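You operate a simulated robot arm through the tools that you are given. There is no shell and no other tool.

You run a simulated robot arm. Do the job below in one go: nothing can be reset, and whatever is moved stays where it is left.

TASK
Put the roller on the clear end of the green work bench away on the back of the green work bench. Take the glue stick from the clear end of the green work bench and put it in the grey tray. Stack the bulb box marked "57" from the clear end of the green work bench on top of the bulb box labelled "72". Open the trials drawer. The order is free. Set down upright: roller.

It is judged by the outcome, as a careful person would: the job done as asked, and still so three seconds after it is handed in. It fails if anything else is knocked over, pushed out of place, dropped, spilled or broken.

THE ROBOT
A 6-joint arm with a four-finger gripper on a trunk, on a base that drives. Base frame: it is fixed to the floor where the robot stands at the start and does not move with it; the origin is under the middle of the robot, x ahead of it, y to its left, z up. Units: m, degrees, N and s.
Its first joint turns from -166.0 to 166.0 degrees. Places, roughly: back of the green work bench (78x22 cm) [-2.04, 2.1, 0.9]; bulb box [-1, 1.75, 1]; glue stick [-1, 1.5, 1]; grey tray (33x20x6 cm) [-0.8, 1.4, 0.9]; roller (6x6x7 cm) [-1.3, 1.5, 0.9]; trials drawer [-10, -0.3, 0.6]. Payload 3.67 kg.
The TCP is the grasp point between the finger pads, 0.028 m short of the fingertips. In the tool frame z runs along the fingers and y along their closing line. Largest opening 0.112 m; the body of the gripper starts 0.073 m behind the TCP.
Orientation is told as [roll, pitch, yaw] about the base's x, y, z axes, in that order, counted from this pose: with the fingers straight down and closing along the base's y, the tool's x points along the base's -x, its y along +y and its z along -z.

THE INTERFACE
- The arm moves only by the tool drive_tool. Its argument "steps" is a list of rows, each a list of 7 numbers: the turn, a rotation vector about the base's x, y, z in rad, then the shift along the base's x, y, z in m, then the gripper command, from -1 (fully open) to 1 (shut), values between in proportion. In form: [[ax, ay, az, x, y, z, gripper], ...]. A call has 1 to 20 rows; each row shifts and turns the commanded pose from where the row before left it. A row lasts 0.2 s, in which the tool goes at most 0.05 m and 8.6 degrees; a call with a longer step from one row to the next is refused whole, and so is a gripper value outside its range. A pose out of reach is approached as far as the arm can. The call stops where the force on the tool passes 40 N (or 10 N more than at its start, if that is more) or the arm is blocked; 0.2 s more then pass. Each finger halts on what it meets, pressing with about 44 N; the grip force reading is that of the motor and also rises with nothing between the fingers. The clock runs only during rows and for 0.2 s after the last one: add rows that do not move to give the fingers time. The reply holds the time, the measured pose of the TCP, the force on the tool along the base axes, the opening and the grip force, in the units named above and with some noise, with the torque about the TCP (base axes, N m) and any sound that the robot's microphone picked up.
- Cameras (640 x 400 px; columns grow to the right, rows downward): "scene" is now at [0.1119, 0.2005, 1.36]; the picture's right is [-0.17, -0.99, 0.00], its down [-0.37, 0.06, -0.93] and it looks along [0.91, -0.15, -0.37] (base axes); focal length 248 px, centre (320, 200). "wrist" rides on the gripper at [0.06, -0.018, -0.104] in the tool frame; the picture's right is [0.29, 0.96, 0.00], its down [-0.80, 0.24, -0.55] and it looks along [-0.53, 0.16, 0.83] (tool axes); focal length 234 px, centre (320, 200). There is no depth. A picture from a camera that has moved, and an enlarged one, comes with that camera's place and axes in the base frame and with its lens. The place of the scene camera against the robot may be out by one fixed shift of up to 0.018 m in any direction.
- snapshot(camera): a new picture of that camera. It takes no simulated time.
- base_move(legs): drives the robot by 1 to 6 legs, each [ahead, left, turn to the left] in m, m and degrees, along the robot's own axes; the way and the turn of a leg run together, so that a leg with both is an arc; at most 1.5 m and 180 degrees a leg. The arm and the cameras ride along, it lands a little off, and it stops where it bumps. It gives what a move gives.
- turn_head(pan, tilt): turns the head with the scene camera to pan (to the left, within 143 degrees either way) and tilt (down, from -29 to 69), counted from straight ahead of the robot. It gives what a move gives.
- zoom(camera, box): a new picture of the part [left, top, right, bottom] of that camera's present view, enlarged. It takes no simulated time.
- finish_job(): hands the job in; it is judged then, once.

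Nothing tells you exact positions but the pictures and the camera data. Unless the task says otherwise, let go and move clear before handing in.

The tools are called after "Call:" by a JSON object that holds its "name" and its "arguments". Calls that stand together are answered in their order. drive_tool: Moves the arm, as the interface text tells. Its arguments: {"type":"object","properties":{"steps":{"type":"array","items":{"type":"array","items":{"type":"number"}}}},"required":["steps"]} The other tools are called the same way: base_move (legs) drives the base; turn_head (pan, tilt) turns the head that bears the scene camera; snapshot (camera) takes a picture; zoom (camera, box) takes an enlarged picture of a part of a camera's view; finish_job () hands the job in.

At the start:

```text
t: 0.0
position: [0.617, 0.0938, 1.2086]
orientation: [0.0, 0.0, -0.1]
ft_force: [0.2, 0.8, -0.3]
ft_torque: [-0.02, 0.02, 0.02]
gripper_width: 0.1121
finger_force: 0.0
robot x, y, heading: [-0.0006, 0.0005, -0.0]
head pan, tilt: [-9.6, 22.0]
```

scene: 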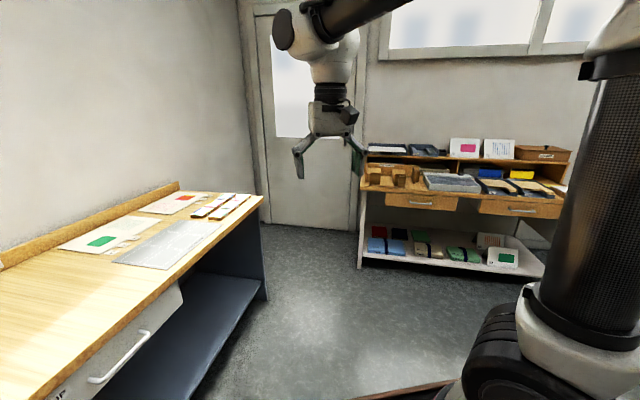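
wrist: 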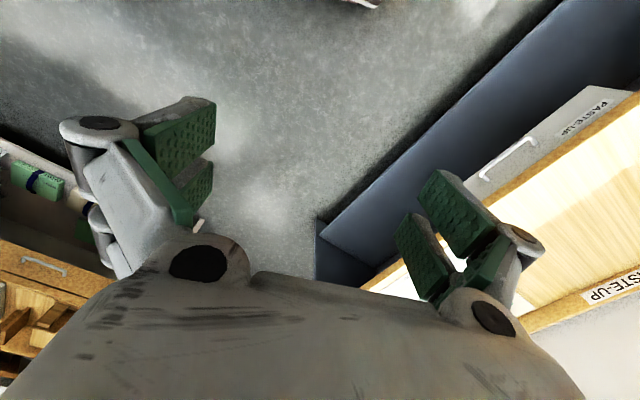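

I see a work bench to the left front and another bench further ahead; the green bench should be behind-left. I'll turn the head to look there.

Call:
{"name": "turn_head", "arguments": {"pan": 125, "tilt": 20}}

Call:
{"name": "snapshot", "arguments": {"camera": "scene"}}

```text
t: 2.2
position: [0.6166, 0.0935, 1.2094]
orientation: [0.0, 0.1, 0.1]
ft_force: [0.0, -1.3, -0.3]
ft_torque: [0.03, -0.02, 0.01]
gripper_width: 0.1118
finger_force: 0.1
robot x, y, heading: [0.0015, -0.0011, 0.0]
head pan, tilt: [125.0, 20.0]
```

```text
taken
camera scene: at [-0.033, 0.2922, 1.3632], right [0.82, 0.57, 0.0], down [0.2, -0.28, -0.94], along [-0.54, 0.77, -0.34], focal length 248 px, centre (320, 200)
```

scene: 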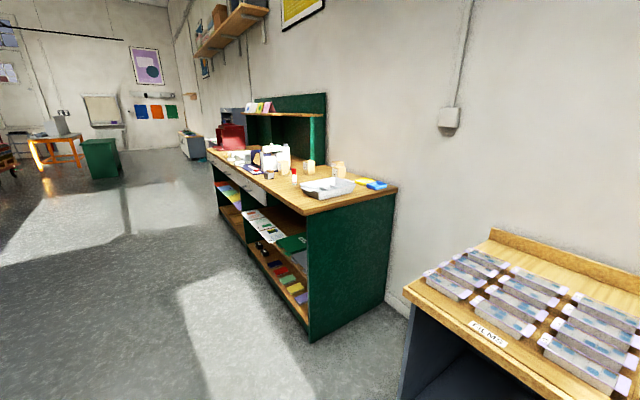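

Call:
{"name": "zoom", "arguments": {"camera": "scene", "box": [200, 80, 420, 220]}}

Call:
{"name": "turn_head", "arguments": {"pan": 143, "tilt": 15}}

Call:
{"name": "snapshot", "arguments": {"camera": "scene"}}

Call:
{"name": "turn_head", "arguments": {"pan": -143, "tilt": 15}}

Call:
{"name": "snapshot", "arguments": {"camera": "scene"}}

```text
2.86 times, centred on (310, 150) of scene
camera zoom: at [-0.033, 0.2922, 1.3632], right [0.82, 0.57, 0.0], down [0.2, -0.28, -0.94], along [-0.54, 0.77, -0.34], focal length 709 px, centre (349, 343)
```

zoom: 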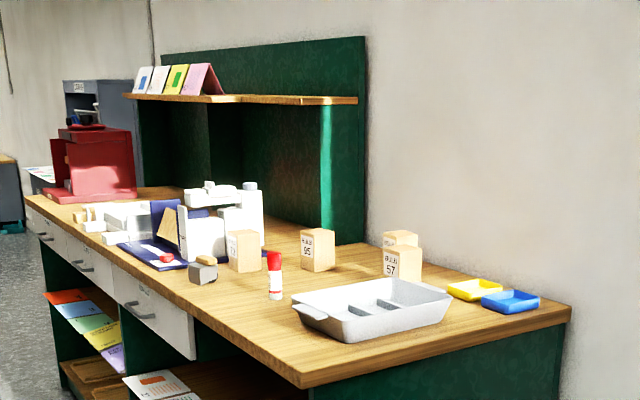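

```text
t: 3.0
position: [0.618, 0.0942, 1.2096]
orientation: [0.0, 0.0, 0.1]
ft_force: [0.6, 1.1, 0.9]
ft_torque: [0.02, 0.03, -0.01]
gripper_width: 0.1117
finger_force: 0.1
robot x, y, heading: [0.0005, -0.0016, 0.1]
head pan, tilt: [143.0, 15.0]
```

```text
taken
camera scene: at [-0.0541, 0.2722, 1.3713], right [0.6, 0.8, 0.0], down [0.21, -0.16, -0.97], along [-0.77, 0.58, -0.26], focal length 248 px, centre (320, 200)
```

scene: 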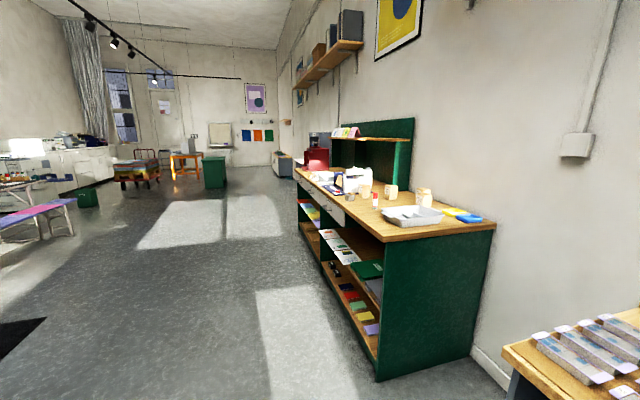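

```text
t: 6.9
position: [0.6171, 0.0942, 1.209]
orientation: [-0.1, -0.1, 0.0]
ft_force: [-0.8, 0.3, 0.1]
ft_torque: [-0.01, 0.01, -0.01]
gripper_width: 0.112
finger_force: 0.0
robot x, y, heading: [0.0028, -0.0024, 0.1]
head pan, tilt: [-143.0, 15.0]
```

```text
taken
camera scene: at [-0.0542, 0.1597, 1.3714], right [-0.6, 0.8, 0.0], down [0.21, 0.16, -0.97], along [-0.77, -0.58, -0.26], focal length 248 px, centre (320, 200)
```

scene: 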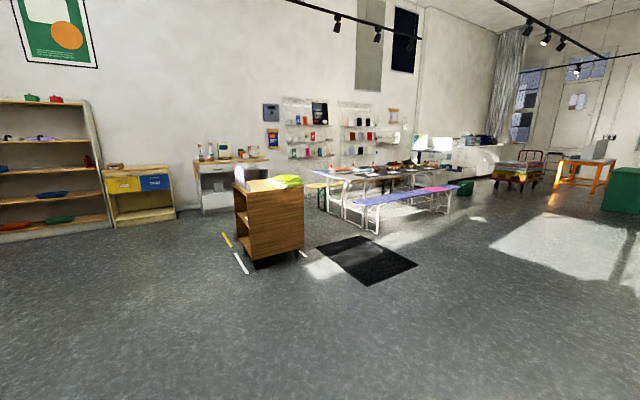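

The green bench is angled (about -22° yaw), with its near corner around (-0.72, 1.13). I'll drive to stand in front of its clear end, well off the edge, and face it.

Call:
{"name": "base_move", "arguments": {"legs": [[-1.25, 0.6, 0], [0, 0, 67.5]]}}

Call:
{"name": "turn_head", "arguments": {"pan": 0, "tilt": 30}}

Call:
{"name": "snapshot", "arguments": {"camera": "scene"}}

Call:
{"name": "snapshot", "arguments": {"camera": "wrist"}}

```text
t: 16.8
position: [-1.1033, 1.2046, 1.21]
orientation: [0.1, 0.0, 68.3]
ft_force: [0.1, -0.1, -0.3]
ft_torque: [-0.02, -0.03, 0.02]
gripper_width: 0.1121
finger_force: 0.0
robot x, y, heading: [-1.245, 0.5952, 68.2]
head pan, tilt: [-143.0, 15.0]
```

```text
t: 19.0
position: [-1.1027, 1.205, 1.21]
orientation: [0.0, 0.0, 68.2]
ft_force: [-1.0, -0.2, -0.3]
ft_torque: [-0.02, 0.0, 0.0]
gripper_width: 0.1121
finger_force: 0.2
robot x, y, heading: [-1.244, 0.5977, 68.2]
head pan, tilt: [0.0, 30.0]
```

```text
taken
camera scene: at [-1.4032, 0.7799, 1.3472], right [0.93, -0.37, 0.0], down [-0.19, -0.46, -0.87], along [0.32, 0.8, -0.5], focal length 248 px, centre (320, 200)
```

scene: 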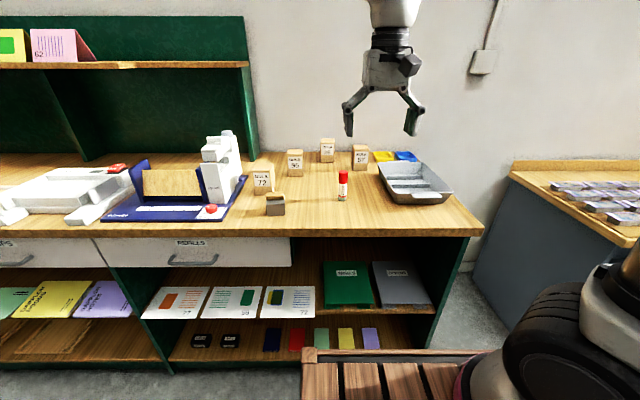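

```text
taken
camera wrist: at [-1.1086, 1.1422, 1.3125], right [-1.0, 0.09, 0.0], down [0.07, 0.83, 0.55], along [0.05, 0.55, -0.83], focal length 234 px, centre (320, 200)
```

wrist: 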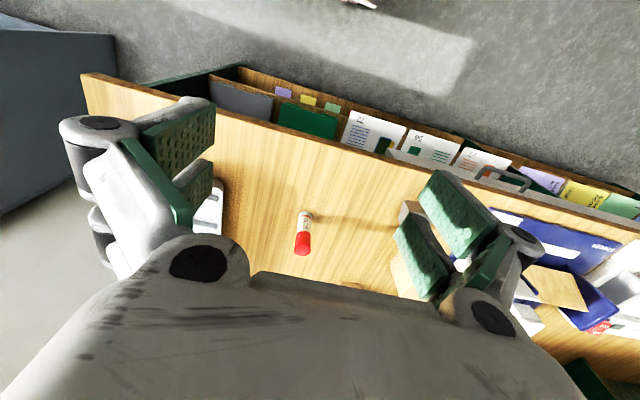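

The bench is in view: boxes 72, 95, one at the back and 57, the small roller at the front edge, the glue stick and the tray. I'll zoom for details.

Call:
{"name": "zoom", "arguments": {"camera": "scene", "box": [240, 120, 480, 270]}}

Call:
{"name": "zoom", "arguments": {"camera": "scene", "box": [0, 0, 320, 200]}}

Call:
{"name": "zoom", "arguments": {"camera": "scene", "box": [240, 160, 320, 220]}}

```text
2.67 times, centred on (360, 195) of scene
camera zoom: at [-1.4032, 0.7799, 1.3472], right [0.93, -0.37, 0.0], down [-0.19, -0.46, -0.87], along [0.32, 0.8, -0.5], focal length 662 px, centre (213, 213)
```

zoom: 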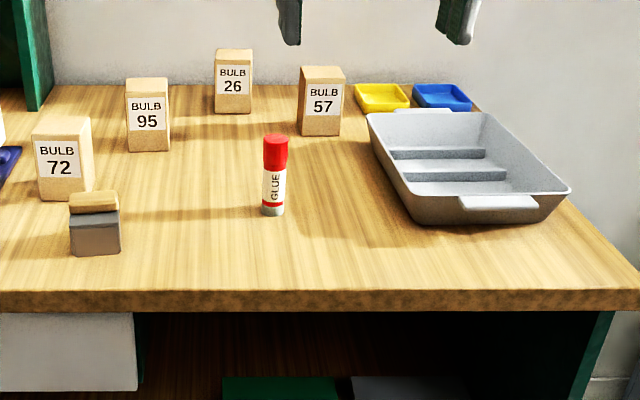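

```text
2.00 times, centred on (160, 100) of scene
camera zoom: at [-1.4032, 0.7799, 1.3472], right [0.93, -0.37, 0.0], down [-0.19, -0.46, -0.87], along [0.32, 0.8, -0.5], focal length 496 px, centre (640, 400)
```

zoom: 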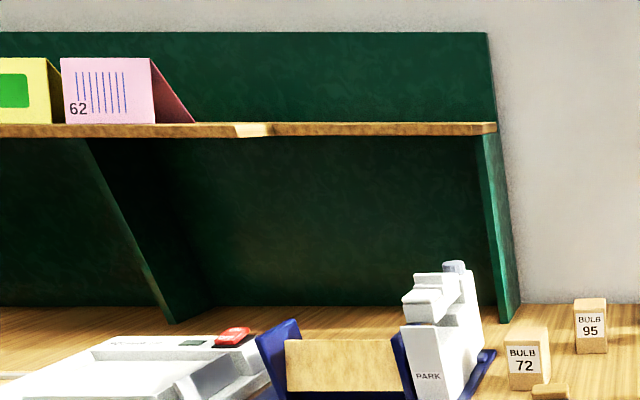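

```text
6.67 times, centred on (280, 190) of scene
camera zoom: at [-1.4032, 0.7799, 1.3472], right [0.93, -0.37, 0.0], down [-0.19, -0.46, -0.87], along [0.32, 0.8, -0.5], focal length 1655 px, centre (587, 267)
```

zoom: 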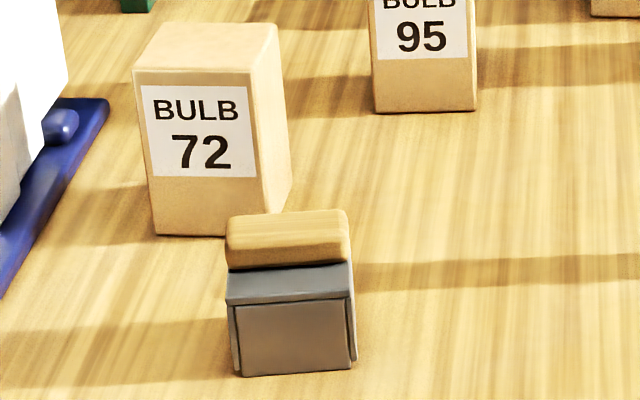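

Roughly: bench top z≈0.92, glue (-1.06,1.43), roller (-1.29,1.42), box 72 (-1.29,1.56), box 57 (-0.88,1.63). I need to see the back of the bench better, so I'll look left.

Call:
{"name": "turn_head", "arguments": {"pan": 35, "tilt": 15}}

Call:
{"name": "snapshot", "arguments": {"camera": "scene"}}

Call:
{"name": "zoom", "arguments": {"camera": "scene", "box": [160, 80, 560, 330]}}

```text
t: 20.0
position: [-1.103, 1.205, 1.2096]
orientation: [0.0, 0.0, 68.2]
ft_force: [-0.2, -0.1, 0.4]
ft_torque: [0.03, 0.0, -0.03]
gripper_width: 0.1119
finger_force: 0.1
robot x, y, heading: [-1.2426, 0.597, 68.2]
head pan, tilt: [35.0, 15.0]
```

```text
taken
camera scene: at [-1.4581, 0.7869, 1.3713], right [0.97, 0.23, 0.0], down [0.06, -0.25, -0.97], along [-0.22, 0.94, -0.26], focal length 248 px, centre (320, 200)
```

scene: 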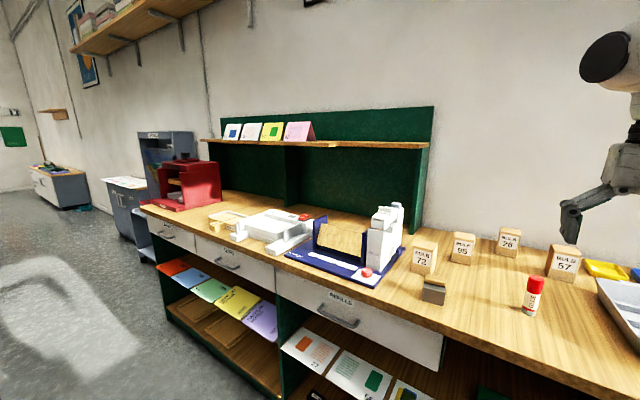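

```text
1.60 times, centred on (360, 205) of scene
camera zoom: at [-1.4581, 0.7869, 1.3713], right [0.97, 0.23, 0.0], down [0.06, -0.25, -0.97], along [-0.22, 0.94, -0.26], focal length 397 px, centre (256, 192)
```

zoom: 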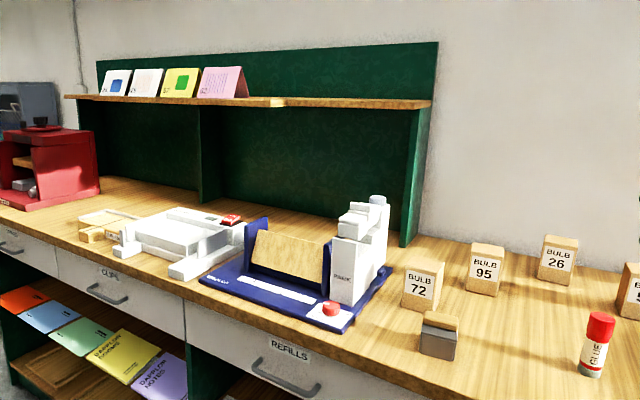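

The back strip of the bench in front of the hutch is behind the machines. Before driving closer I want to see what sticks out of the robot's front.

Call:
{"name": "turn_head", "arguments": {"pan": -10, "tilt": 69}}

Call:
{"name": "snapshot", "arguments": {"camera": "scene"}}

Call:
{"name": "turn_head", "arguments": {"pan": 40, "tilt": 60}}

Call:
{"name": "snapshot", "arguments": {"camera": "scene"}}

```text
t: 21.3
position: [-1.1036, 1.2059, 1.2094]
orientation: [0.0, 0.1, 68.2]
ft_force: [1.1, -0.4, 0.2]
ft_torque: [-0.03, -0.01, -0.01]
gripper_width: 0.1119
finger_force: 0.1
robot x, y, heading: [-1.243, 0.5954, 68.1]
head pan, tilt: [-10.0, 68.8]
```

```text
taken
camera scene: at [-1.4074, 0.7436, 1.2957], right [0.85, -0.53, 0.0], down [-0.49, -0.79, -0.36], along [0.19, 0.31, -0.93], focal length 248 px, centre (320, 200)
```

scene: 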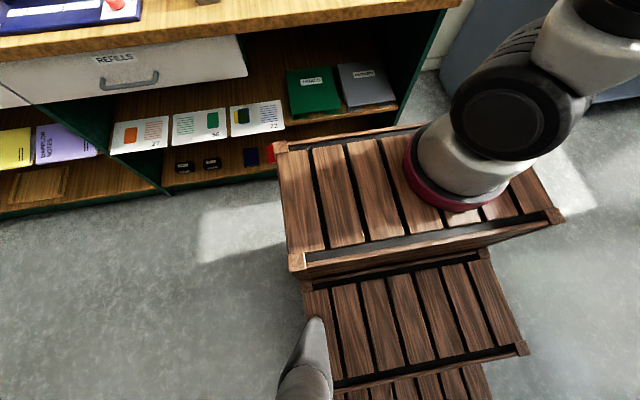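

```text
t: 22.4
position: [-1.1031, 1.2044, 1.2095]
orientation: [0.0, 0.0, 68.2]
ft_force: [-0.7, 0.1, 0.3]
ft_torque: [0.01, 0.06, 0.01]
gripper_width: 0.1121
finger_force: 0.1
robot x, y, heading: [-1.2456, 0.5972, 68.2]
head pan, tilt: [40.0, 60.0]
```

```text
taken
camera scene: at [-1.4576, 0.7593, 1.305], right [0.95, 0.31, 0.0], down [0.27, -0.82, -0.5], along [-0.16, 0.47, -0.87], focal length 248 px, centre (320, 200)
```

scene: 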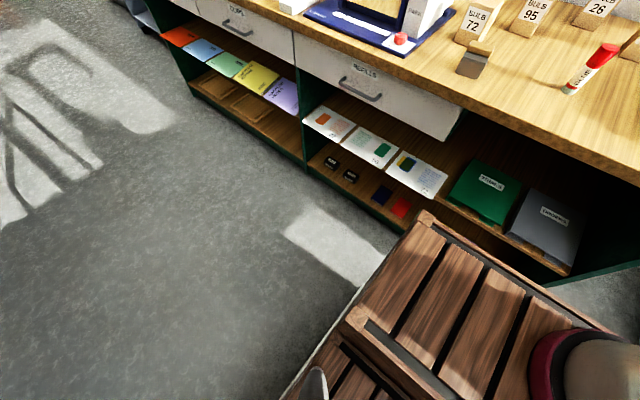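

The robot has a deck reaching ~0.37 m ahead of its axis; the bench edge is ~0.68 m ahead, so I'll stay put for now. I'll move the tool over the glue stick and refine with the wrist camera.

Call:
{"name": "drive_tool", "arguments": {"steps": [[0, 0, 0, 0.0086, 0.035, -0.01, -1], [0, 0, 0, 0.0086, 0.035, -0.02, -1], [0, 0, 0, 0.0086, 0.035, -0.02, -1], [0, 0, 0, 0.0086, 0.035, -0.02, -1], [0, 0, 0, 0.0086, 0.035, -0.02, -1]]}}

Call:
{"name": "snapshot", "arguments": {"camera": "wrist"}}

Call:
{"name": "turn_head", "arguments": {"pan": -10, "tilt": 30}}

Call:
{"name": "snapshot", "arguments": {"camera": "scene"}}

```text
t: 23.6
position: [-1.0606, 1.3802, 1.1198]
orientation: [0.0, -0.1, 68.3]
ft_force: [-0.4, -0.7, 0.9]
ft_torque: [0.04, -0.01, -0.04]
gripper_width: 0.1117
finger_force: 0.0
robot x, y, heading: [-1.2452, 0.5982, 68.2]
head pan, tilt: [40.0, 60.0]
```

```text
taken
camera wrist: at [-1.0657, 1.3169, 1.2232], right [-1.0, 0.09, 0.0], down [0.07, 0.83, 0.56], along [0.05, 0.55, -0.83], focal length 234 px, centre (320, 200)
```

wrist: 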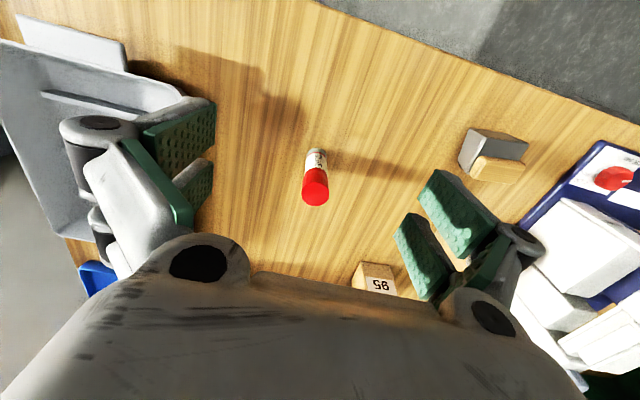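

```text
t: 24.8
position: [-1.0599, 1.3785, 1.1188]
orientation: [0.0, 0.0, 68.2]
ft_force: [0.2, 0.4, 0.5]
ft_torque: [0.01, 0.02, 0.0]
gripper_width: 0.1119
finger_force: 0.1
robot x, y, heading: [-1.2418, 0.598, 68.4]
head pan, tilt: [-10.0, 30.0]
```

```text
taken
camera scene: at [-1.3893, 0.7729, 1.3471], right [0.85, -0.53, 0.0], down [-0.26, -0.43, -0.87], along [0.46, 0.74, -0.5], focal length 248 px, centre (320, 200)
```

scene: 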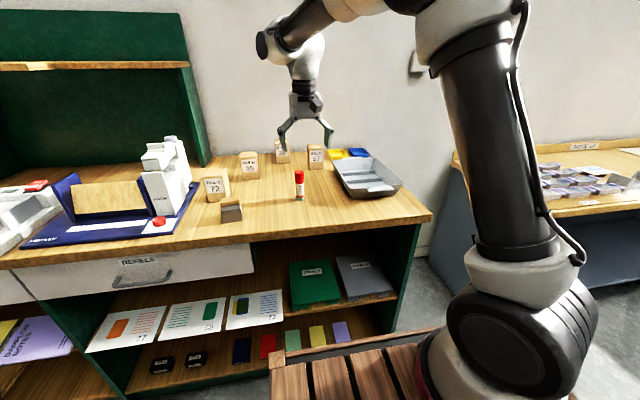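

The glue stick is at about (-1.05, 1.447), bench top z≈0.905, stick ~0.1 m tall. I'll move over it, descend, and look before closing.

Call:
{"name": "drive_tool", "arguments": {"steps": [[0, 0, 0, 0.005, 0.035, 0, -1], [0, 0, 0, 0.004, 0.034, 0, -1], [0, 0, 0, 0, 0, -0.04, -1], [0, 0, 0, 0, 0, -0.04, -1], [0, 0, 0, 0, 0, -0.04, -1], [0, 0, 0, 0, 0, -0.034, -1], [0, 0, 0, 0, 0, 0, -1]]}}

Call:
{"name": "snapshot", "arguments": {"camera": "wrist"}}

Call:
{"name": "zoom", "arguments": {"camera": "scene", "box": [200, 100, 440, 250]}}

```text
t: 26.4
position: [-1.0509, 1.4494, 0.9651]
orientation: [0.1, 0.0, 68.1]
ft_force: [0.2, -0.7, -1.0]
ft_torque: [0.03, 0.01, -0.03]
gripper_width: 0.1121
finger_force: 0.1
robot x, y, heading: [-1.2439, 0.598, 68.3]
head pan, tilt: [-10.0, 30.0]
```

```text
taken
camera wrist: at [-1.0561, 1.3866, 1.0687], right [-1.0, 0.09, 0.0], down [0.07, 0.83, 0.55], along [0.05, 0.55, -0.83], focal length 234 px, centre (320, 200)
```

wrist: 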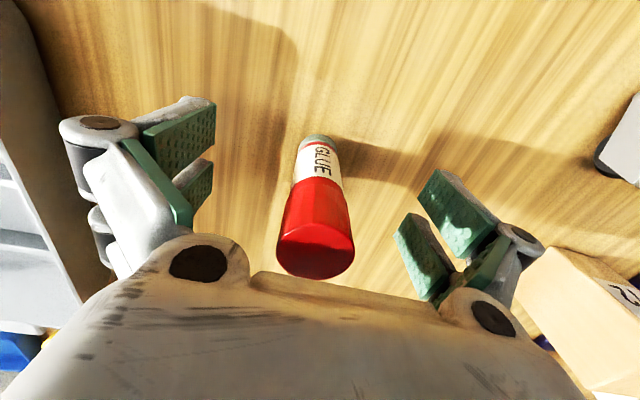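

```text
2.67 times, centred on (320, 175) of scene
camera zoom: at [-1.3892, 0.7728, 1.3471], right [0.85, -0.53, 0.0], down [-0.26, -0.42, -0.87], along [0.46, 0.74, -0.5], focal length 662 px, centre (320, 267)
```

zoom: 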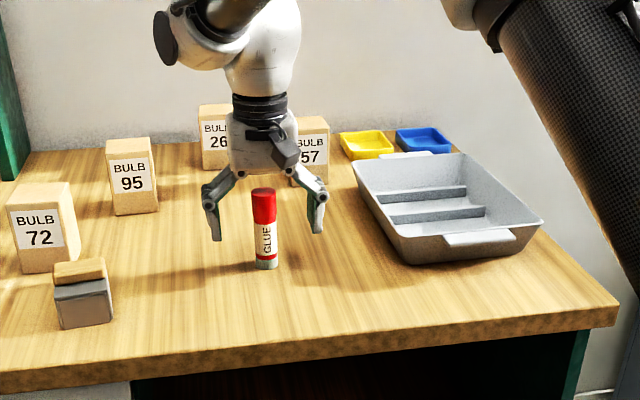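

The glue stick is centred between the fingers. Closing and lifting.

Call:
{"name": "drive_tool", "arguments": {"steps": [[0, 0, 0, 0, 0, 0, 0], [0, 0, 0, 0, 0, 0, 0.5], [0, 0, 0, 0, 0, 0, 1], [0, 0, 0, 0, 0, 0, 1], [0, 0, 0, 0, 0, 0, 1]]}}

Call:
{"name": "drive_tool", "arguments": {"steps": [[0, 0, 0, 0, 0, 0.02, 1], [0, 0, 0, 0, 0, 0.04, 1], [0, 0, 0, 0, 0, 0.04, 1], [0, 0, 0, 0, 0, 0.03, 1]]}}

Call:
{"name": "snapshot", "arguments": {"camera": "wrist"}}

Call:
{"name": "zoom", "arguments": {"camera": "scene", "box": [200, 60, 440, 210]}}

```text
t: 27.6
position: [-1.0515, 1.45, 0.9666]
orientation: [-0.1, 0.0, 68.2]
ft_force: [0.6, -0.1, 0.4]
ft_torque: [-0.03, -0.01, -0.01]
gripper_width: 0.0278
finger_force: 44.0
robot x, y, heading: [-1.2417, 0.5932, 68.3]
head pan, tilt: [-10.0, 30.0]
heard: snap
```

```text
t: 28.6
position: [-1.0501, 1.4498, 1.0966]
orientation: [0.1, 0.2, 68.2]
ft_force: [0.9, 1.0, 0.4]
ft_torque: [-0.03, -0.01, 0.02]
gripper_width: 0.0276
finger_force: 44.2
robot x, y, heading: [-1.2424, 0.5955, 67.8]
head pan, tilt: [-10.0, 30.0]
```

```text
taken
camera wrist: at [-1.0561, 1.3863, 1.1988], right [-1.0, 0.09, 0.0], down [0.07, 0.83, 0.55], along [0.05, 0.55, -0.83], focal length 234 px, centre (320, 200)
```

wrist: 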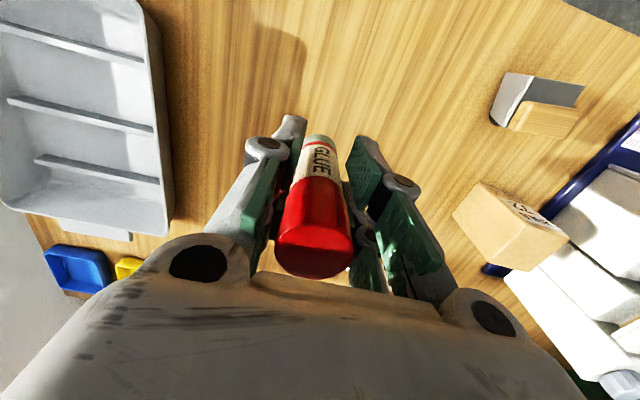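

```text
2.67 times, centred on (320, 135) of scene
camera zoom: at [-1.3892, 0.7731, 1.3471], right [0.85, -0.53, 0.0], down [-0.26, -0.43, -0.87], along [0.46, 0.74, -0.5], focal length 662 px, centre (320, 373)
```

zoom: 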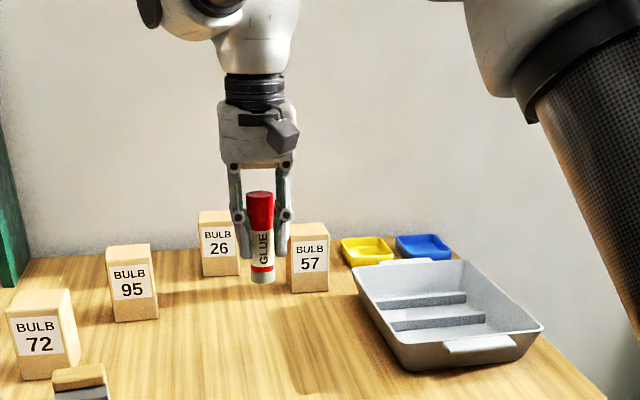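

Glue is held. Now I'll zoom into the tray to choose the landing spot.

Call:
{"name": "zoom", "arguments": {"camera": "scene", "box": [320, 140, 416, 200]}}

Call:
{"name": "drive_tool", "arguments": {"steps": [[0, 0, 0, 0.045, -0.012, 0, 1], [0, 0, 0, 0.045, -0.012, 0, 1], [0, 0, 0, 0.045, -0.012, 0, 1]]}}

Call:
{"name": "snapshot", "arguments": {"camera": "wrist"}}

```text
6.67 times, centred on (368, 170) of scene
camera zoom: at [-1.3892, 0.7731, 1.3471], right [0.85, -0.53, 0.0], down [-0.26, -0.43, -0.87], along [0.46, 0.74, -0.5], focal length 1655 px, centre (0, 400)
```

zoom: 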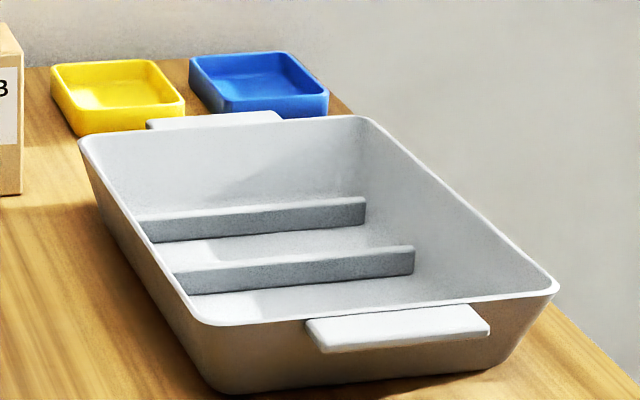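

```text
t: 29.4
position: [-0.9167, 1.4123, 1.0965]
orientation: [0.0, 0.0, 68.3]
ft_force: [-1.4, 0.3, -0.1]
ft_torque: [-0.02, -0.06, 0.03]
gripper_width: 0.0278
finger_force: 44.0
robot x, y, heading: [-1.2444, 0.596, 68.4]
head pan, tilt: [-10.0, 30.0]
```

```text
taken
camera wrist: at [-0.9225, 1.3499, 1.1994], right [-1.0, 0.09, 0.0], down [0.07, 0.83, 0.55], along [0.05, 0.55, -0.83], focal length 234 px, centre (320, 200)
```

wrist: 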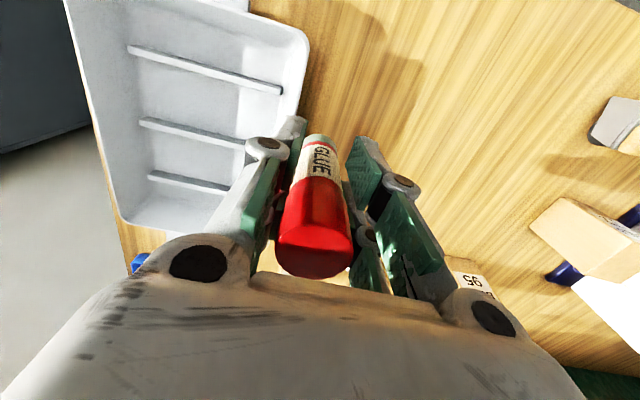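

The tray has three ridges; the compartment between the first two is centred near (-0.795, 1.40). Moving over it and lowering.

Call:
{"name": "drive_tool", "arguments": {"steps": [[0, 0, 0, 0.041, -0.005, 0, 1], [0, 0, 0, 0.041, -0.004, 0, 1], [0, 0, 0, 0.04, -0.004, 0, 1], [0, 0, 0, 0, 0, -0.04, 1], [0, 0, 0, 0, 0, -0.03, 1]]}}

Call:
{"name": "snapshot", "arguments": {"camera": "wrist"}}

Call:
{"name": "zoom", "arguments": {"camera": "scene", "box": [300, 110, 428, 190]}}

```text
t: 30.6
position: [-0.7946, 1.3994, 1.0252]
orientation: [0.0, -0.1, 68.3]
ft_force: [-0.6, -0.4, 0.3]
ft_torque: [0.03, -0.01, 0.04]
gripper_width: 0.0277
finger_force: 44.1
robot x, y, heading: [-1.2435, 0.599, 68.2]
head pan, tilt: [-10.0, 30.0]
```

```text
taken
camera wrist: at [-0.7996, 1.3368, 1.1289], right [-1.0, 0.09, 0.0], down [0.07, 0.83, 0.55], along [0.05, 0.55, -0.83], focal length 234 px, centre (320, 200)
```

wrist: 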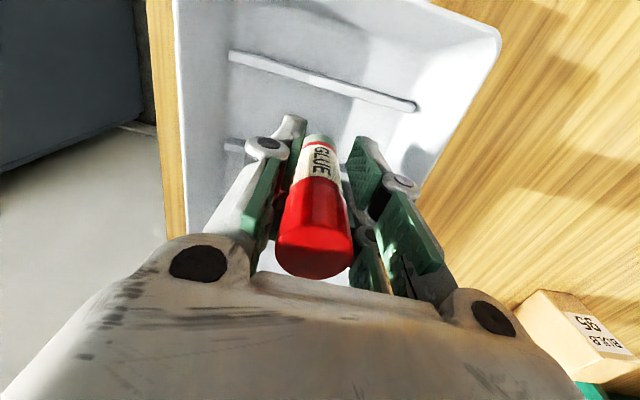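

```text
5.00 times, centred on (364, 150) of scene
camera zoom: at [-1.3892, 0.7727, 1.3472], right [0.85, -0.53, 0.0], down [-0.26, -0.42, -0.87], along [0.46, 0.74, -0.5], focal length 1241 px, centre (100, 450)
```

zoom: 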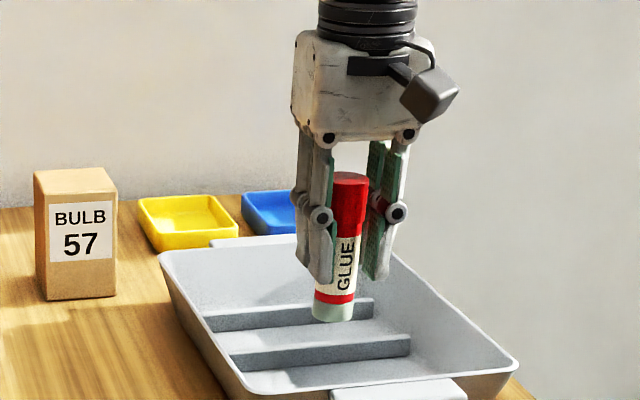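

Aligned between ridges. Lowering gently to the tray floor.

Call:
{"name": "drive_tool", "arguments": {"steps": [[0, 0, 0, 0, 0, -0.025, 1], [0, 0, 0, 0, 0, -0.02, 1], [0, 0, 0, 0, 0, -0.003, 1], [0, 0, 0, 0, 0, -0.002, 1], [0, 0, 0, 0, 0, 0, 1]]}}

Call:
{"name": "zoom", "arguments": {"camera": "scene", "box": [320, 130, 416, 190]}}

```text
t: 31.8
position: [-0.7942, 1.3998, 0.9754]
orientation: [0.1, 0.0, 68.2]
ft_force: [0.5, 0.5, -0.6]
ft_torque: [0.0, 0.01, 0.04]
gripper_width: 0.0276
finger_force: 44.1
robot x, y, heading: [-1.2437, 0.5994, 68.3]
head pan, tilt: [-10.0, 30.0]
```

```text
6.67 times, centred on (368, 160) of scene
camera zoom: at [-1.3891, 0.7729, 1.3471], right [0.85, -0.53, 0.0], down [-0.26, -0.43, -0.87], along [0.46, 0.74, -0.5], focal length 1655 px, centre (0, 467)
```

zoom: 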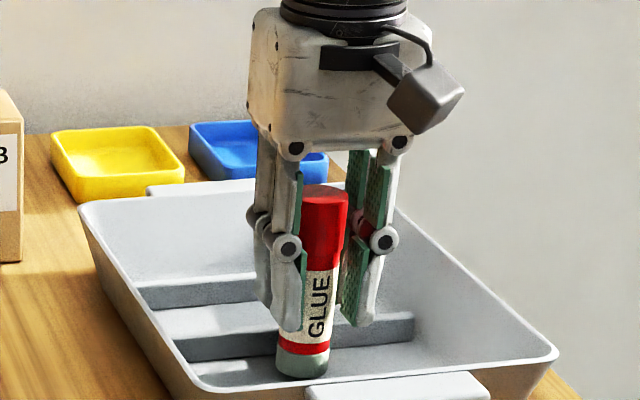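

Call:
{"name": "drive_tool", "arguments": {"steps": [[0, 0, 0, 0, 0, -0.002, 1], [0, 0, 0, 0, 0, -0.001, 1], [0, 0, 0, 0, 0, 0, 1]]}}

```text
t: 32.6
position: [-0.7937, 1.4004, 0.972]
orientation: [0.0, 0.0, 68.2]
ft_force: [0.1, -0.7, -0.7]
ft_torque: [0.03, 0.02, 0.01]
gripper_width: 0.0279
finger_force: 43.8
robot x, y, heading: [-1.2449, 0.595, 68.1]
head pan, tilt: [-10.0, 30.0]
```

Call:
{"name": "drive_tool", "arguments": {"steps": [[0, 0, 0, 0, 0, -0.002, 1], [0, 0, 0, 0, 0, 0, 1]]}}

Call:
{"name": "drive_tool", "arguments": {"steps": [[0, 0, 0, 0, 0, -0.002, 1], [0, 0, 0, 0, 0, 0, 1]]}}

Call:
{"name": "zoom", "arguments": {"camera": "scene", "box": [340, 160, 388, 190]}}

```text
t: 33.2
position: [-0.794, 1.3998, 0.9698]
orientation: [0.0, 0.0, 68.2]
ft_force: [-0.4, 0.2, -0.3]
ft_torque: [0.02, -0.03, -0.01]
gripper_width: 0.0275
finger_force: 44.4
robot x, y, heading: [-1.2432, 0.5984, 68.0]
head pan, tilt: [-10.0, 30.0]
```

```text
t: 33.8
position: [-0.794, 1.4004, 0.97]
orientation: [0.0, -0.1, 68.2]
ft_force: [-0.6, -1.5, 13.4]
ft_torque: [0.05, 0.04, 0.03]
gripper_width: 0.0279
finger_force: 44.1
robot x, y, heading: [-1.2464, 0.5989, 68.2]
head pan, tilt: [-10.0, 30.0]
```

```text
13.33 times, centred on (364, 175) of scene
camera zoom: at [-1.3895, 0.7724, 1.3472], right [0.85, -0.53, 0.0], down [-0.26, -0.42, -0.87], along [0.46, 0.74, -0.5], focal length 3310 px, centre (-267, 533)
```

zoom: 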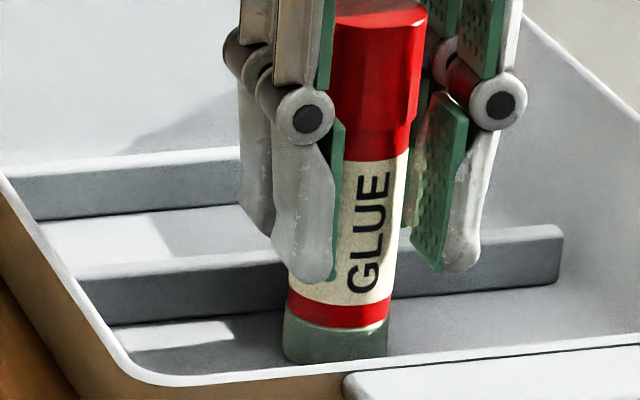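

Contact with the tray floor. Opening partway and retracting straight up.

Call:
{"name": "drive_tool", "arguments": {"steps": [[0, 0, 0, 0, 0, 0.001, 0.3], [0, 0, 0, 0, 0, 0, 0], [0, 0, 0, 0, 0, 0, -0.2], [0, 0, 0, 0, 0, 0, -0.2], [0, 0, 0, 0, 0, 0.04, -0.2], [0, 0, 0, 0, 0, 0.05, -0.2], [0, 0, 0, 0, 0, 0.05, -0.2], [0, 0, 0, 0, 0, 0.03, -0.5]]}}

Call:
{"name": "snapshot", "arguments": {"camera": "wrist"}}

Call:
{"name": "zoom", "arguments": {"camera": "scene", "box": [200, 100, 440, 250]}}

```text
t: 35.6
position: [-0.7938, 1.4007, 1.1394]
orientation: [0.0, 0.0, 68.2]
ft_force: [0.6, -0.3, -0.7]
ft_torque: [-0.01, 0.01, 0.0]
gripper_width: 0.0843
finger_force: 0.1
robot x, y, heading: [-1.2443, 0.5941, 68.1]
head pan, tilt: [-10.0, 30.0]
```

```text
taken
camera wrist: at [-0.7996, 1.338, 1.2428], right [-1.0, 0.09, 0.0], down [0.07, 0.83, 0.55], along [0.05, 0.55, -0.83], focal length 234 px, centre (320, 200)
```

wrist: 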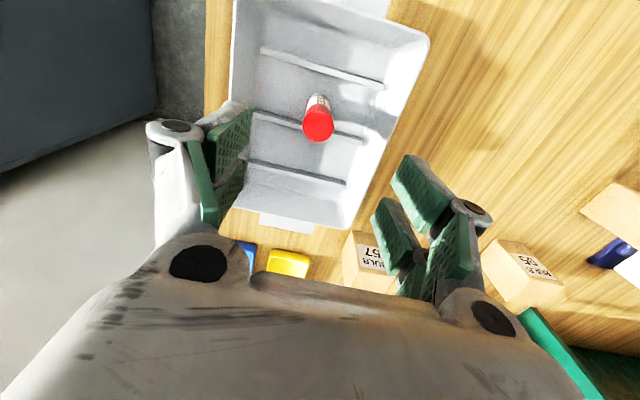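

```text
2.67 times, centred on (320, 175) of scene
camera zoom: at [-1.3891, 0.773, 1.3471], right [0.85, -0.53, 0.0], down [-0.26, -0.43, -0.87], along [0.46, 0.74, -0.5], focal length 662 px, centre (320, 267)
```

zoom: 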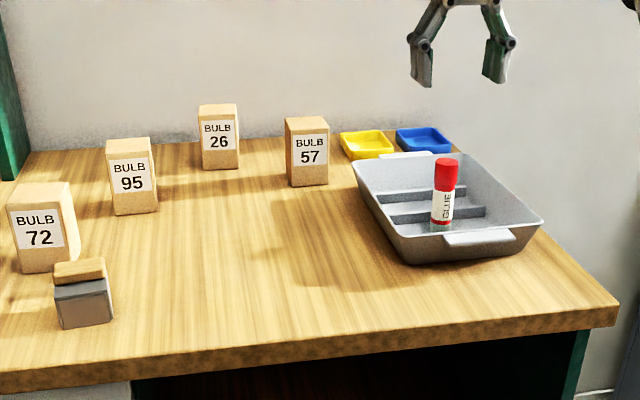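

Glue stick stands in the tray. Box 57 is ~1.14 m from the axis, so I'll move nearer in a cautious step, checking the gap to the bench.

Call:
{"name": "drive_tool", "arguments": {"steps": [[0, 0, 0, -0.03, -0.035, 0.015, -0.7], [0, 0, 0, -0.03, -0.035, 0.015, -1], [0, 0, 0, -0.03, -0.035, 0.01, -1]]}}

Call:
{"name": "base_move", "arguments": {"legs": [[0.1, 0, 0]]}}

Call:
{"name": "turn_head", "arguments": {"pan": -10, "tilt": 69}}

Call:
{"name": "snapshot", "arguments": {"camera": "scene"}}

```text
t: 36.4
position: [-0.8843, 1.2951, 1.1787]
orientation: [0.0, 0.1, 68.2]
ft_force: [0.9, 1.1, -2.4]
ft_torque: [-0.05, 0.06, 0.03]
gripper_width: 0.1118
finger_force: 0.1
robot x, y, heading: [-1.2442, 0.5946, 68.1]
head pan, tilt: [-10.0, 30.0]
```

```text
t: 37.6
position: [-0.848, 1.388, 1.1776]
orientation: [-0.1, 0.0, 68.3]
ft_force: [-0.5, -0.5, -0.3]
ft_torque: [0.01, -0.03, 0.0]
gripper_width: 0.1122
finger_force: 0.1
robot x, y, heading: [-1.2075, 0.6896, 68.6]
head pan, tilt: [-10.0, 30.0]
```

```text
t: 38.6
position: [-0.8487, 1.3877, 1.1797]
orientation: [0.0, 0.0, 68.4]
ft_force: [-1.0, 0.3, -0.5]
ft_torque: [0.02, 0.04, -0.03]
gripper_width: 0.1122
finger_force: 0.1
robot x, y, heading: [-1.2057, 0.6882, 68.1]
head pan, tilt: [-10.0, 68.8]
```

```text
taken
camera scene: at [-1.3705, 0.836, 1.2957], right [0.85, -0.53, 0.0], down [-0.49, -0.79, -0.36], along [0.19, 0.31, -0.93], focal length 248 px, centre (320, 200)
```

scene: 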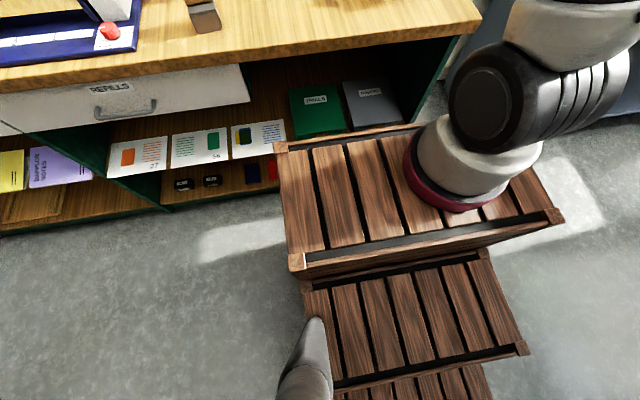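

Call:
{"name": "turn_head", "arguments": {"pan": -90, "tilt": 55}}

Call:
{"name": "snapshot", "arguments": {"camera": "scene"}}

Call:
{"name": "turn_head", "arguments": {"pan": -40, "tilt": 60}}

Call:
{"name": "snapshot", "arguments": {"camera": "scene"}}

```text
t: 40.1
position: [-0.8477, 1.3875, 1.1792]
orientation: [0.0, -0.1, 68.3]
ft_force: [0.5, -0.2, 0.5]
ft_torque: [-0.02, 0.0, 0.03]
gripper_width: 0.1121
finger_force: 0.0
robot x, y, heading: [-1.2076, 0.691, 68.1]
head pan, tilt: [-90.0, 55.0]
```

```text
taken
camera scene: at [-1.3329, 0.7618, 1.3111], right [-0.37, -0.93, 0.0], down [-0.76, 0.3, -0.57], along [0.53, -0.21, -0.82], focal length 248 px, centre (320, 200)
```

scene: 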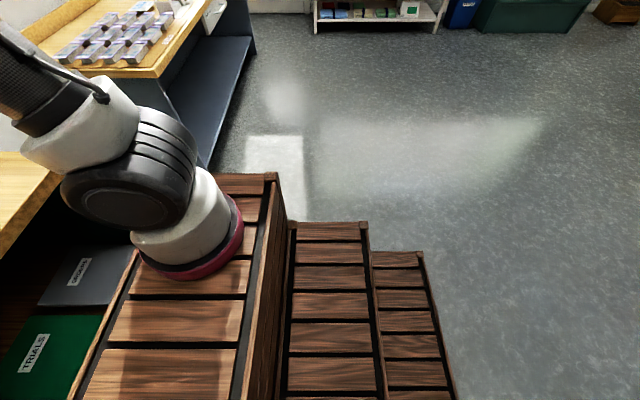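

```text
t: 41.3
position: [-0.8486, 1.3864, 1.1788]
orientation: [0.0, -0.1, 68.4]
ft_force: [0.0, 0.3, 0.0]
ft_torque: [-0.02, 0.02, 0.02]
gripper_width: 0.112
finger_force: 0.0
robot x, y, heading: [-1.2097, 0.6897, 68.4]
head pan, tilt: [-40.0, 60.0]
```

```text
taken
camera scene: at [-1.3412, 0.8199, 1.3051], right [0.47, -0.88, 0.0], down [-0.76, -0.41, -0.5], along [0.44, 0.24, -0.87], focal length 248 px, centre (320, 200)
```

scene: 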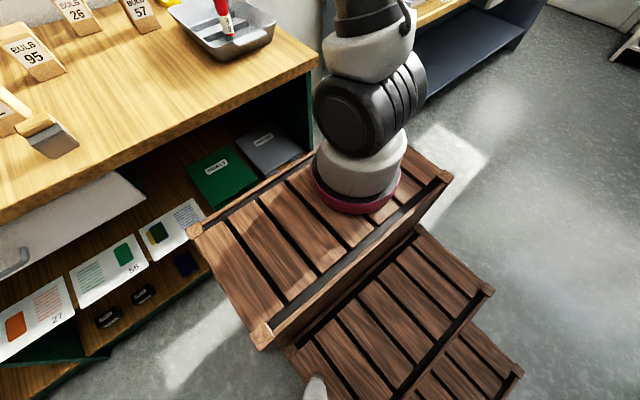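

The arm itself sits on the front step, so box 57 should already be reachable from here. Moving the tool toward box 57 and looking.

Call:
{"name": "drive_tool", "arguments": {"steps": [[0, 0, 0, 0, 0.045, 0, -1], [0, 0, 0, 0, 0.045, 0, -1], [0, 0, 0, 0, 0.045, 0, -1], [0, 0, 0, 0, 0.045, 0, -1]]}}

Call:
{"name": "snapshot", "arguments": {"camera": "wrist"}}

Call:
{"name": "turn_head", "arguments": {"pan": -5, "tilt": 30}}

Call:
{"name": "snapshot", "arguments": {"camera": "scene"}}

```text
t: 42.3
position: [-0.849, 1.567, 1.1811]
orientation: [0.0, 0.1, 68.2]
ft_force: [-0.2, -1.2, 1.8]
ft_torque: [0.13, 0.0, 0.02]
gripper_width: 0.112
finger_force: 0.1
robot x, y, heading: [-1.2073, 0.6905, 68.3]
head pan, tilt: [-40.0, 60.0]
```

```text
taken
camera wrist: at [-0.854, 1.5046, 1.2836], right [-1.0, 0.09, 0.0], down [0.07, 0.83, 0.55], along [0.05, 0.55, -0.83], focal length 234 px, centre (320, 200)
```

wrist: 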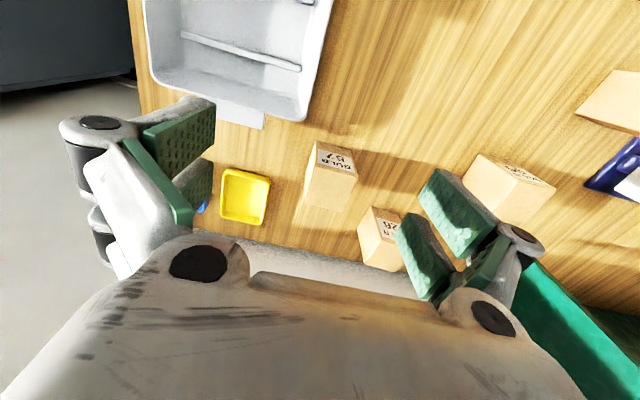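

```text
t: 43.3
position: [-0.8489, 1.5684, 1.179]
orientation: [0.0, 0.0, 68.3]
ft_force: [0.2, -0.1, 0.3]
ft_torque: [0.04, 0.0, -0.03]
gripper_width: 0.1122
finger_force: 0.0
robot x, y, heading: [-1.2108, 0.6931, 68.3]
head pan, tilt: [-5.0, 30.0]
```

```text
taken
camera scene: at [-1.3592, 0.8692, 1.3471], right [0.89, -0.45, 0.0], down [-0.23, -0.45, -0.87], along [0.39, 0.77, -0.5], focal length 248 px, centre (320, 200)
```

scene: 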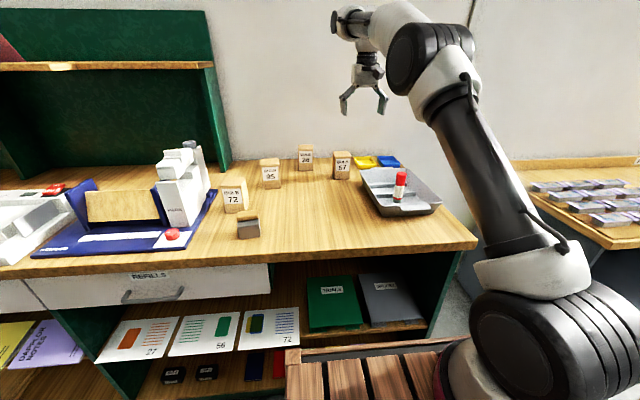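

Call:
{"name": "zoom", "arguments": {"camera": "wrist", "box": [260, 120, 420, 220]}}

Call:
{"name": "zoom", "arguments": {"camera": "scene", "box": [210, 130, 370, 230]}}

```text
4.00 times, centred on (340, 170) of wrist
camera zoom: at [-0.8541, 1.5054, 1.2825], right [-1.0, 0.09, 0.0], down [0.07, 0.83, 0.55], along [0.05, 0.55, -0.83], focal length 937 px, centre (240, 320)
```

zoom: 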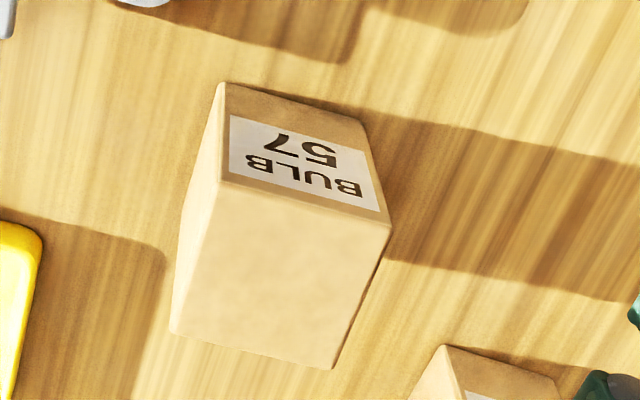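

```text
4.00 times, centred on (290, 180) of scene
camera zoom: at [-1.3592, 0.8692, 1.3471], right [0.89, -0.45, 0.0], down [-0.23, -0.45, -0.87], along [0.39, 0.77, -0.5], focal length 993 px, centre (440, 280)
```

zoom: 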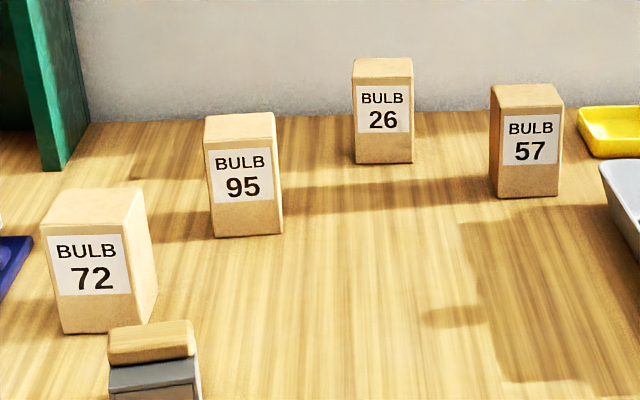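

Box 57 centre ≈ (-0.851, 1.680), ~6.3 cm wide, top z≈0.995, aligned with the gripper yaw. Moving above it and descending partway.

Call:
{"name": "drive_tool", "arguments": {"steps": [[0, 0, 0, -0.001, 0.04, 0, -1], [0, 0, 0, -0.001, 0.04, 0, -1], [0, 0, 0, 0, 0.032, 0, -1], [0, 0, 0, 0, 0, -0.04, -1], [0, 0, 0, 0, 0, -0.04, -1], [0, 0, 0, 0, 0, -0.03, -1], [0, 0, 0, 0, 0, 0, -1]]}}

Call:
{"name": "snapshot", "arguments": {"camera": "wrist"}}

Call:
{"name": "zoom", "arguments": {"camera": "scene", "box": [270, 90, 430, 190]}}

```text
t: 44.9
position: [-0.8554, 1.6075, 1.0511]
orientation: [-0.1, 0.0, 68.2]
ft_force: [0.6, 0.8, -0.1]
ft_torque: [0.01, 0.03, 0.01]
gripper_width: 0.1119
finger_force: 0.1
out of reach, approached as far as the arm can: row 1, 2, 3
robot x, y, heading: [-1.2051, 0.6914, 68.2]
head pan, tilt: [-5.0, 30.0]
```

```text
taken
camera wrist: at [-0.8609, 1.5434, 1.1546], right [-1.0, 0.09, 0.0], down [0.07, 0.83, 0.55], along [0.05, 0.55, -0.83], focal length 234 px, centre (320, 200)
```

wrist: 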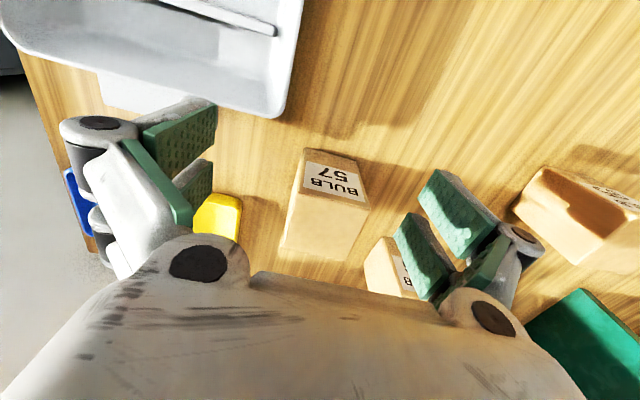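

```text
4.00 times, centred on (350, 140) of scene
camera zoom: at [-1.3593, 0.8692, 1.3471], right [0.89, -0.45, 0.0], down [-0.23, -0.45, -0.87], along [0.39, 0.77, -0.5], focal length 993 px, centre (200, 440)
```

zoom: 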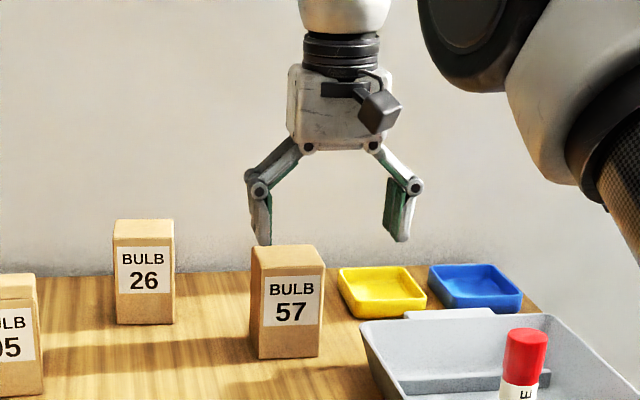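

The box is just out of reach (limit is from the robot's axis). I'll raise the tool and drive ~0.12 m ahead.

Call:
{"name": "drive_tool", "arguments": {"steps": [[0, 0, 0, 0, 0, 0.04, -1], [0, 0, 0, 0, 0, 0.04, -1], [0, 0, 0, 0, 0, 0.04, -1], [0, 0, 0, 0, -0.04, 0, -1], [0, 0, 0, 0, -0.04, 0, -1], [0, 0, 0, 0, -0.04, 0, -1]]}}

Call:
{"name": "base_move", "arguments": {"legs": [[0.06, 0, 0]]}}

Call:
{"name": "turn_head", "arguments": {"pan": -20, "tilt": 60}}

Call:
{"name": "snapshot", "arguments": {"camera": "scene"}}

```text
t: 46.3
position: [-0.8542, 1.4808, 1.1691]
orientation: [0.1, 0.2, 68.3]
ft_force: [-0.5, -0.1, -0.9]
ft_torque: [-0.03, 0.02, 0.0]
gripper_width: 0.112
finger_force: 0.1
out of reach, approached as far as the arm can: row 3
robot x, y, heading: [-1.2068, 0.6898, 68.4]
head pan, tilt: [-5.0, 30.0]
```

```text
t: 47.3
position: [-0.8318, 1.5364, 1.1699]
orientation: [0.0, 0.0, 68.3]
ft_force: [-0.2, -0.2, -0.1]
ft_torque: [0.01, 0.01, 0.02]
gripper_width: 0.112
finger_force: 0.1
robot x, y, heading: [-1.1842, 0.7414, 68.2]
head pan, tilt: [-5.0, 30.0]
```

```text
t: 48.3
position: [-0.8312, 1.5374, 1.1697]
orientation: [-0.1, 0.0, 68.3]
ft_force: [-0.1, 0.5, 0.2]
ft_torque: [0.0, 0.0, 0.0]
gripper_width: 0.1122
finger_force: 0.1
robot x, y, heading: [-1.1851, 0.7397, 68.5]
head pan, tilt: [-20.0, 60.0]
```

```text
taken
camera scene: at [-1.3333, 0.894, 1.3051], right [0.75, -0.67, 0.0], down [-0.58, -0.65, -0.5], along [0.33, 0.37, -0.87], focal length 248 px, centre (320, 200)
```

scene: 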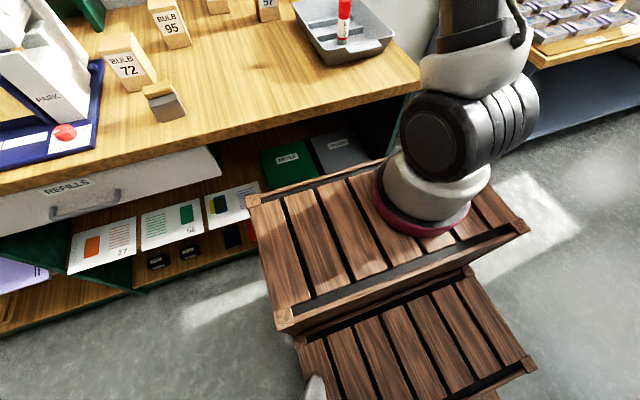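

Gap to the bench is still ~0.13 m. Another 0.06 m ahead is safe.

Call:
{"name": "base_move", "arguments": {"legs": [[0.06, 0, 0]]}}

Call:
{"name": "turn_head", "arguments": {"pan": -5, "tilt": 30}}

Call:
{"name": "snapshot", "arguments": {"camera": "wrist"}}

Call:
{"name": "zoom", "arguments": {"camera": "scene", "box": [200, 80, 440, 230]}}

```text
t: 49.2
position: [-0.8099, 1.5938, 1.1695]
orientation: [-0.1, 0.0, 68.2]
ft_force: [0.0, 0.9, -1.0]
ft_torque: [0.0, -0.02, 0.01]
gripper_width: 0.1119
finger_force: 0.2
robot x, y, heading: [-1.1614, 0.8, 68.3]
head pan, tilt: [-20.0, 60.0]
```

```text
t: 50.2
position: [-0.8104, 1.594, 1.1705]
orientation: [0.0, 0.0, 68.3]
ft_force: [0.1, -1.3, 0.7]
ft_torque: [-0.02, 0.01, 0.0]
gripper_width: 0.1122
finger_force: 0.0
robot x, y, heading: [-1.1665, 0.8011, 68.0]
head pan, tilt: [-5.0, 30.0]
```

```text
taken
camera wrist: at [-0.8154, 1.5304, 1.273], right [-1.0, 0.09, 0.0], down [0.07, 0.83, 0.55], along [0.05, 0.55, -0.83], focal length 234 px, centre (320, 200)
```

wrist: 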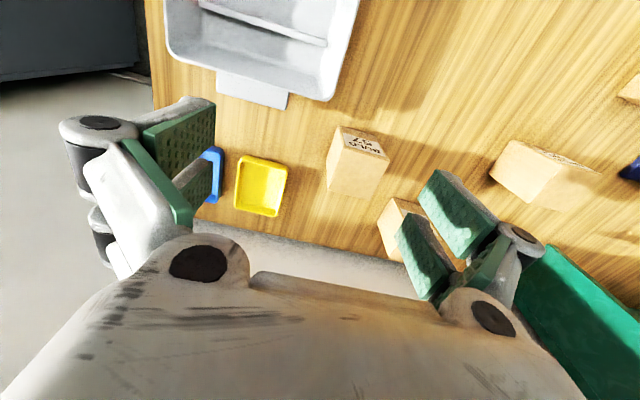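

```text
2.67 times, centred on (320, 155) of scene
camera zoom: at [-1.3145, 0.9814, 1.3471], right [0.89, -0.45, 0.0], down [-0.23, -0.45, -0.87], along [0.39, 0.77, -0.5], focal length 662 px, centre (320, 320)
```

zoom: 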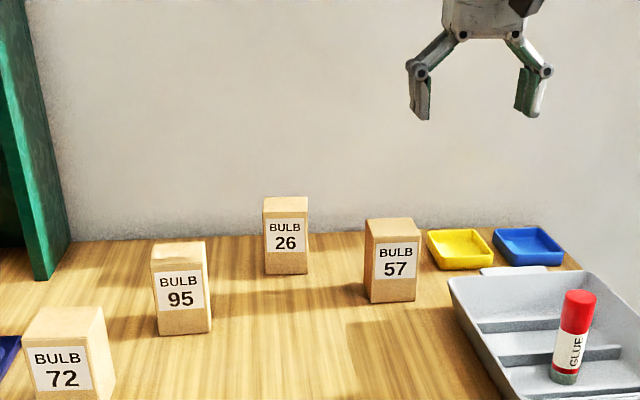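

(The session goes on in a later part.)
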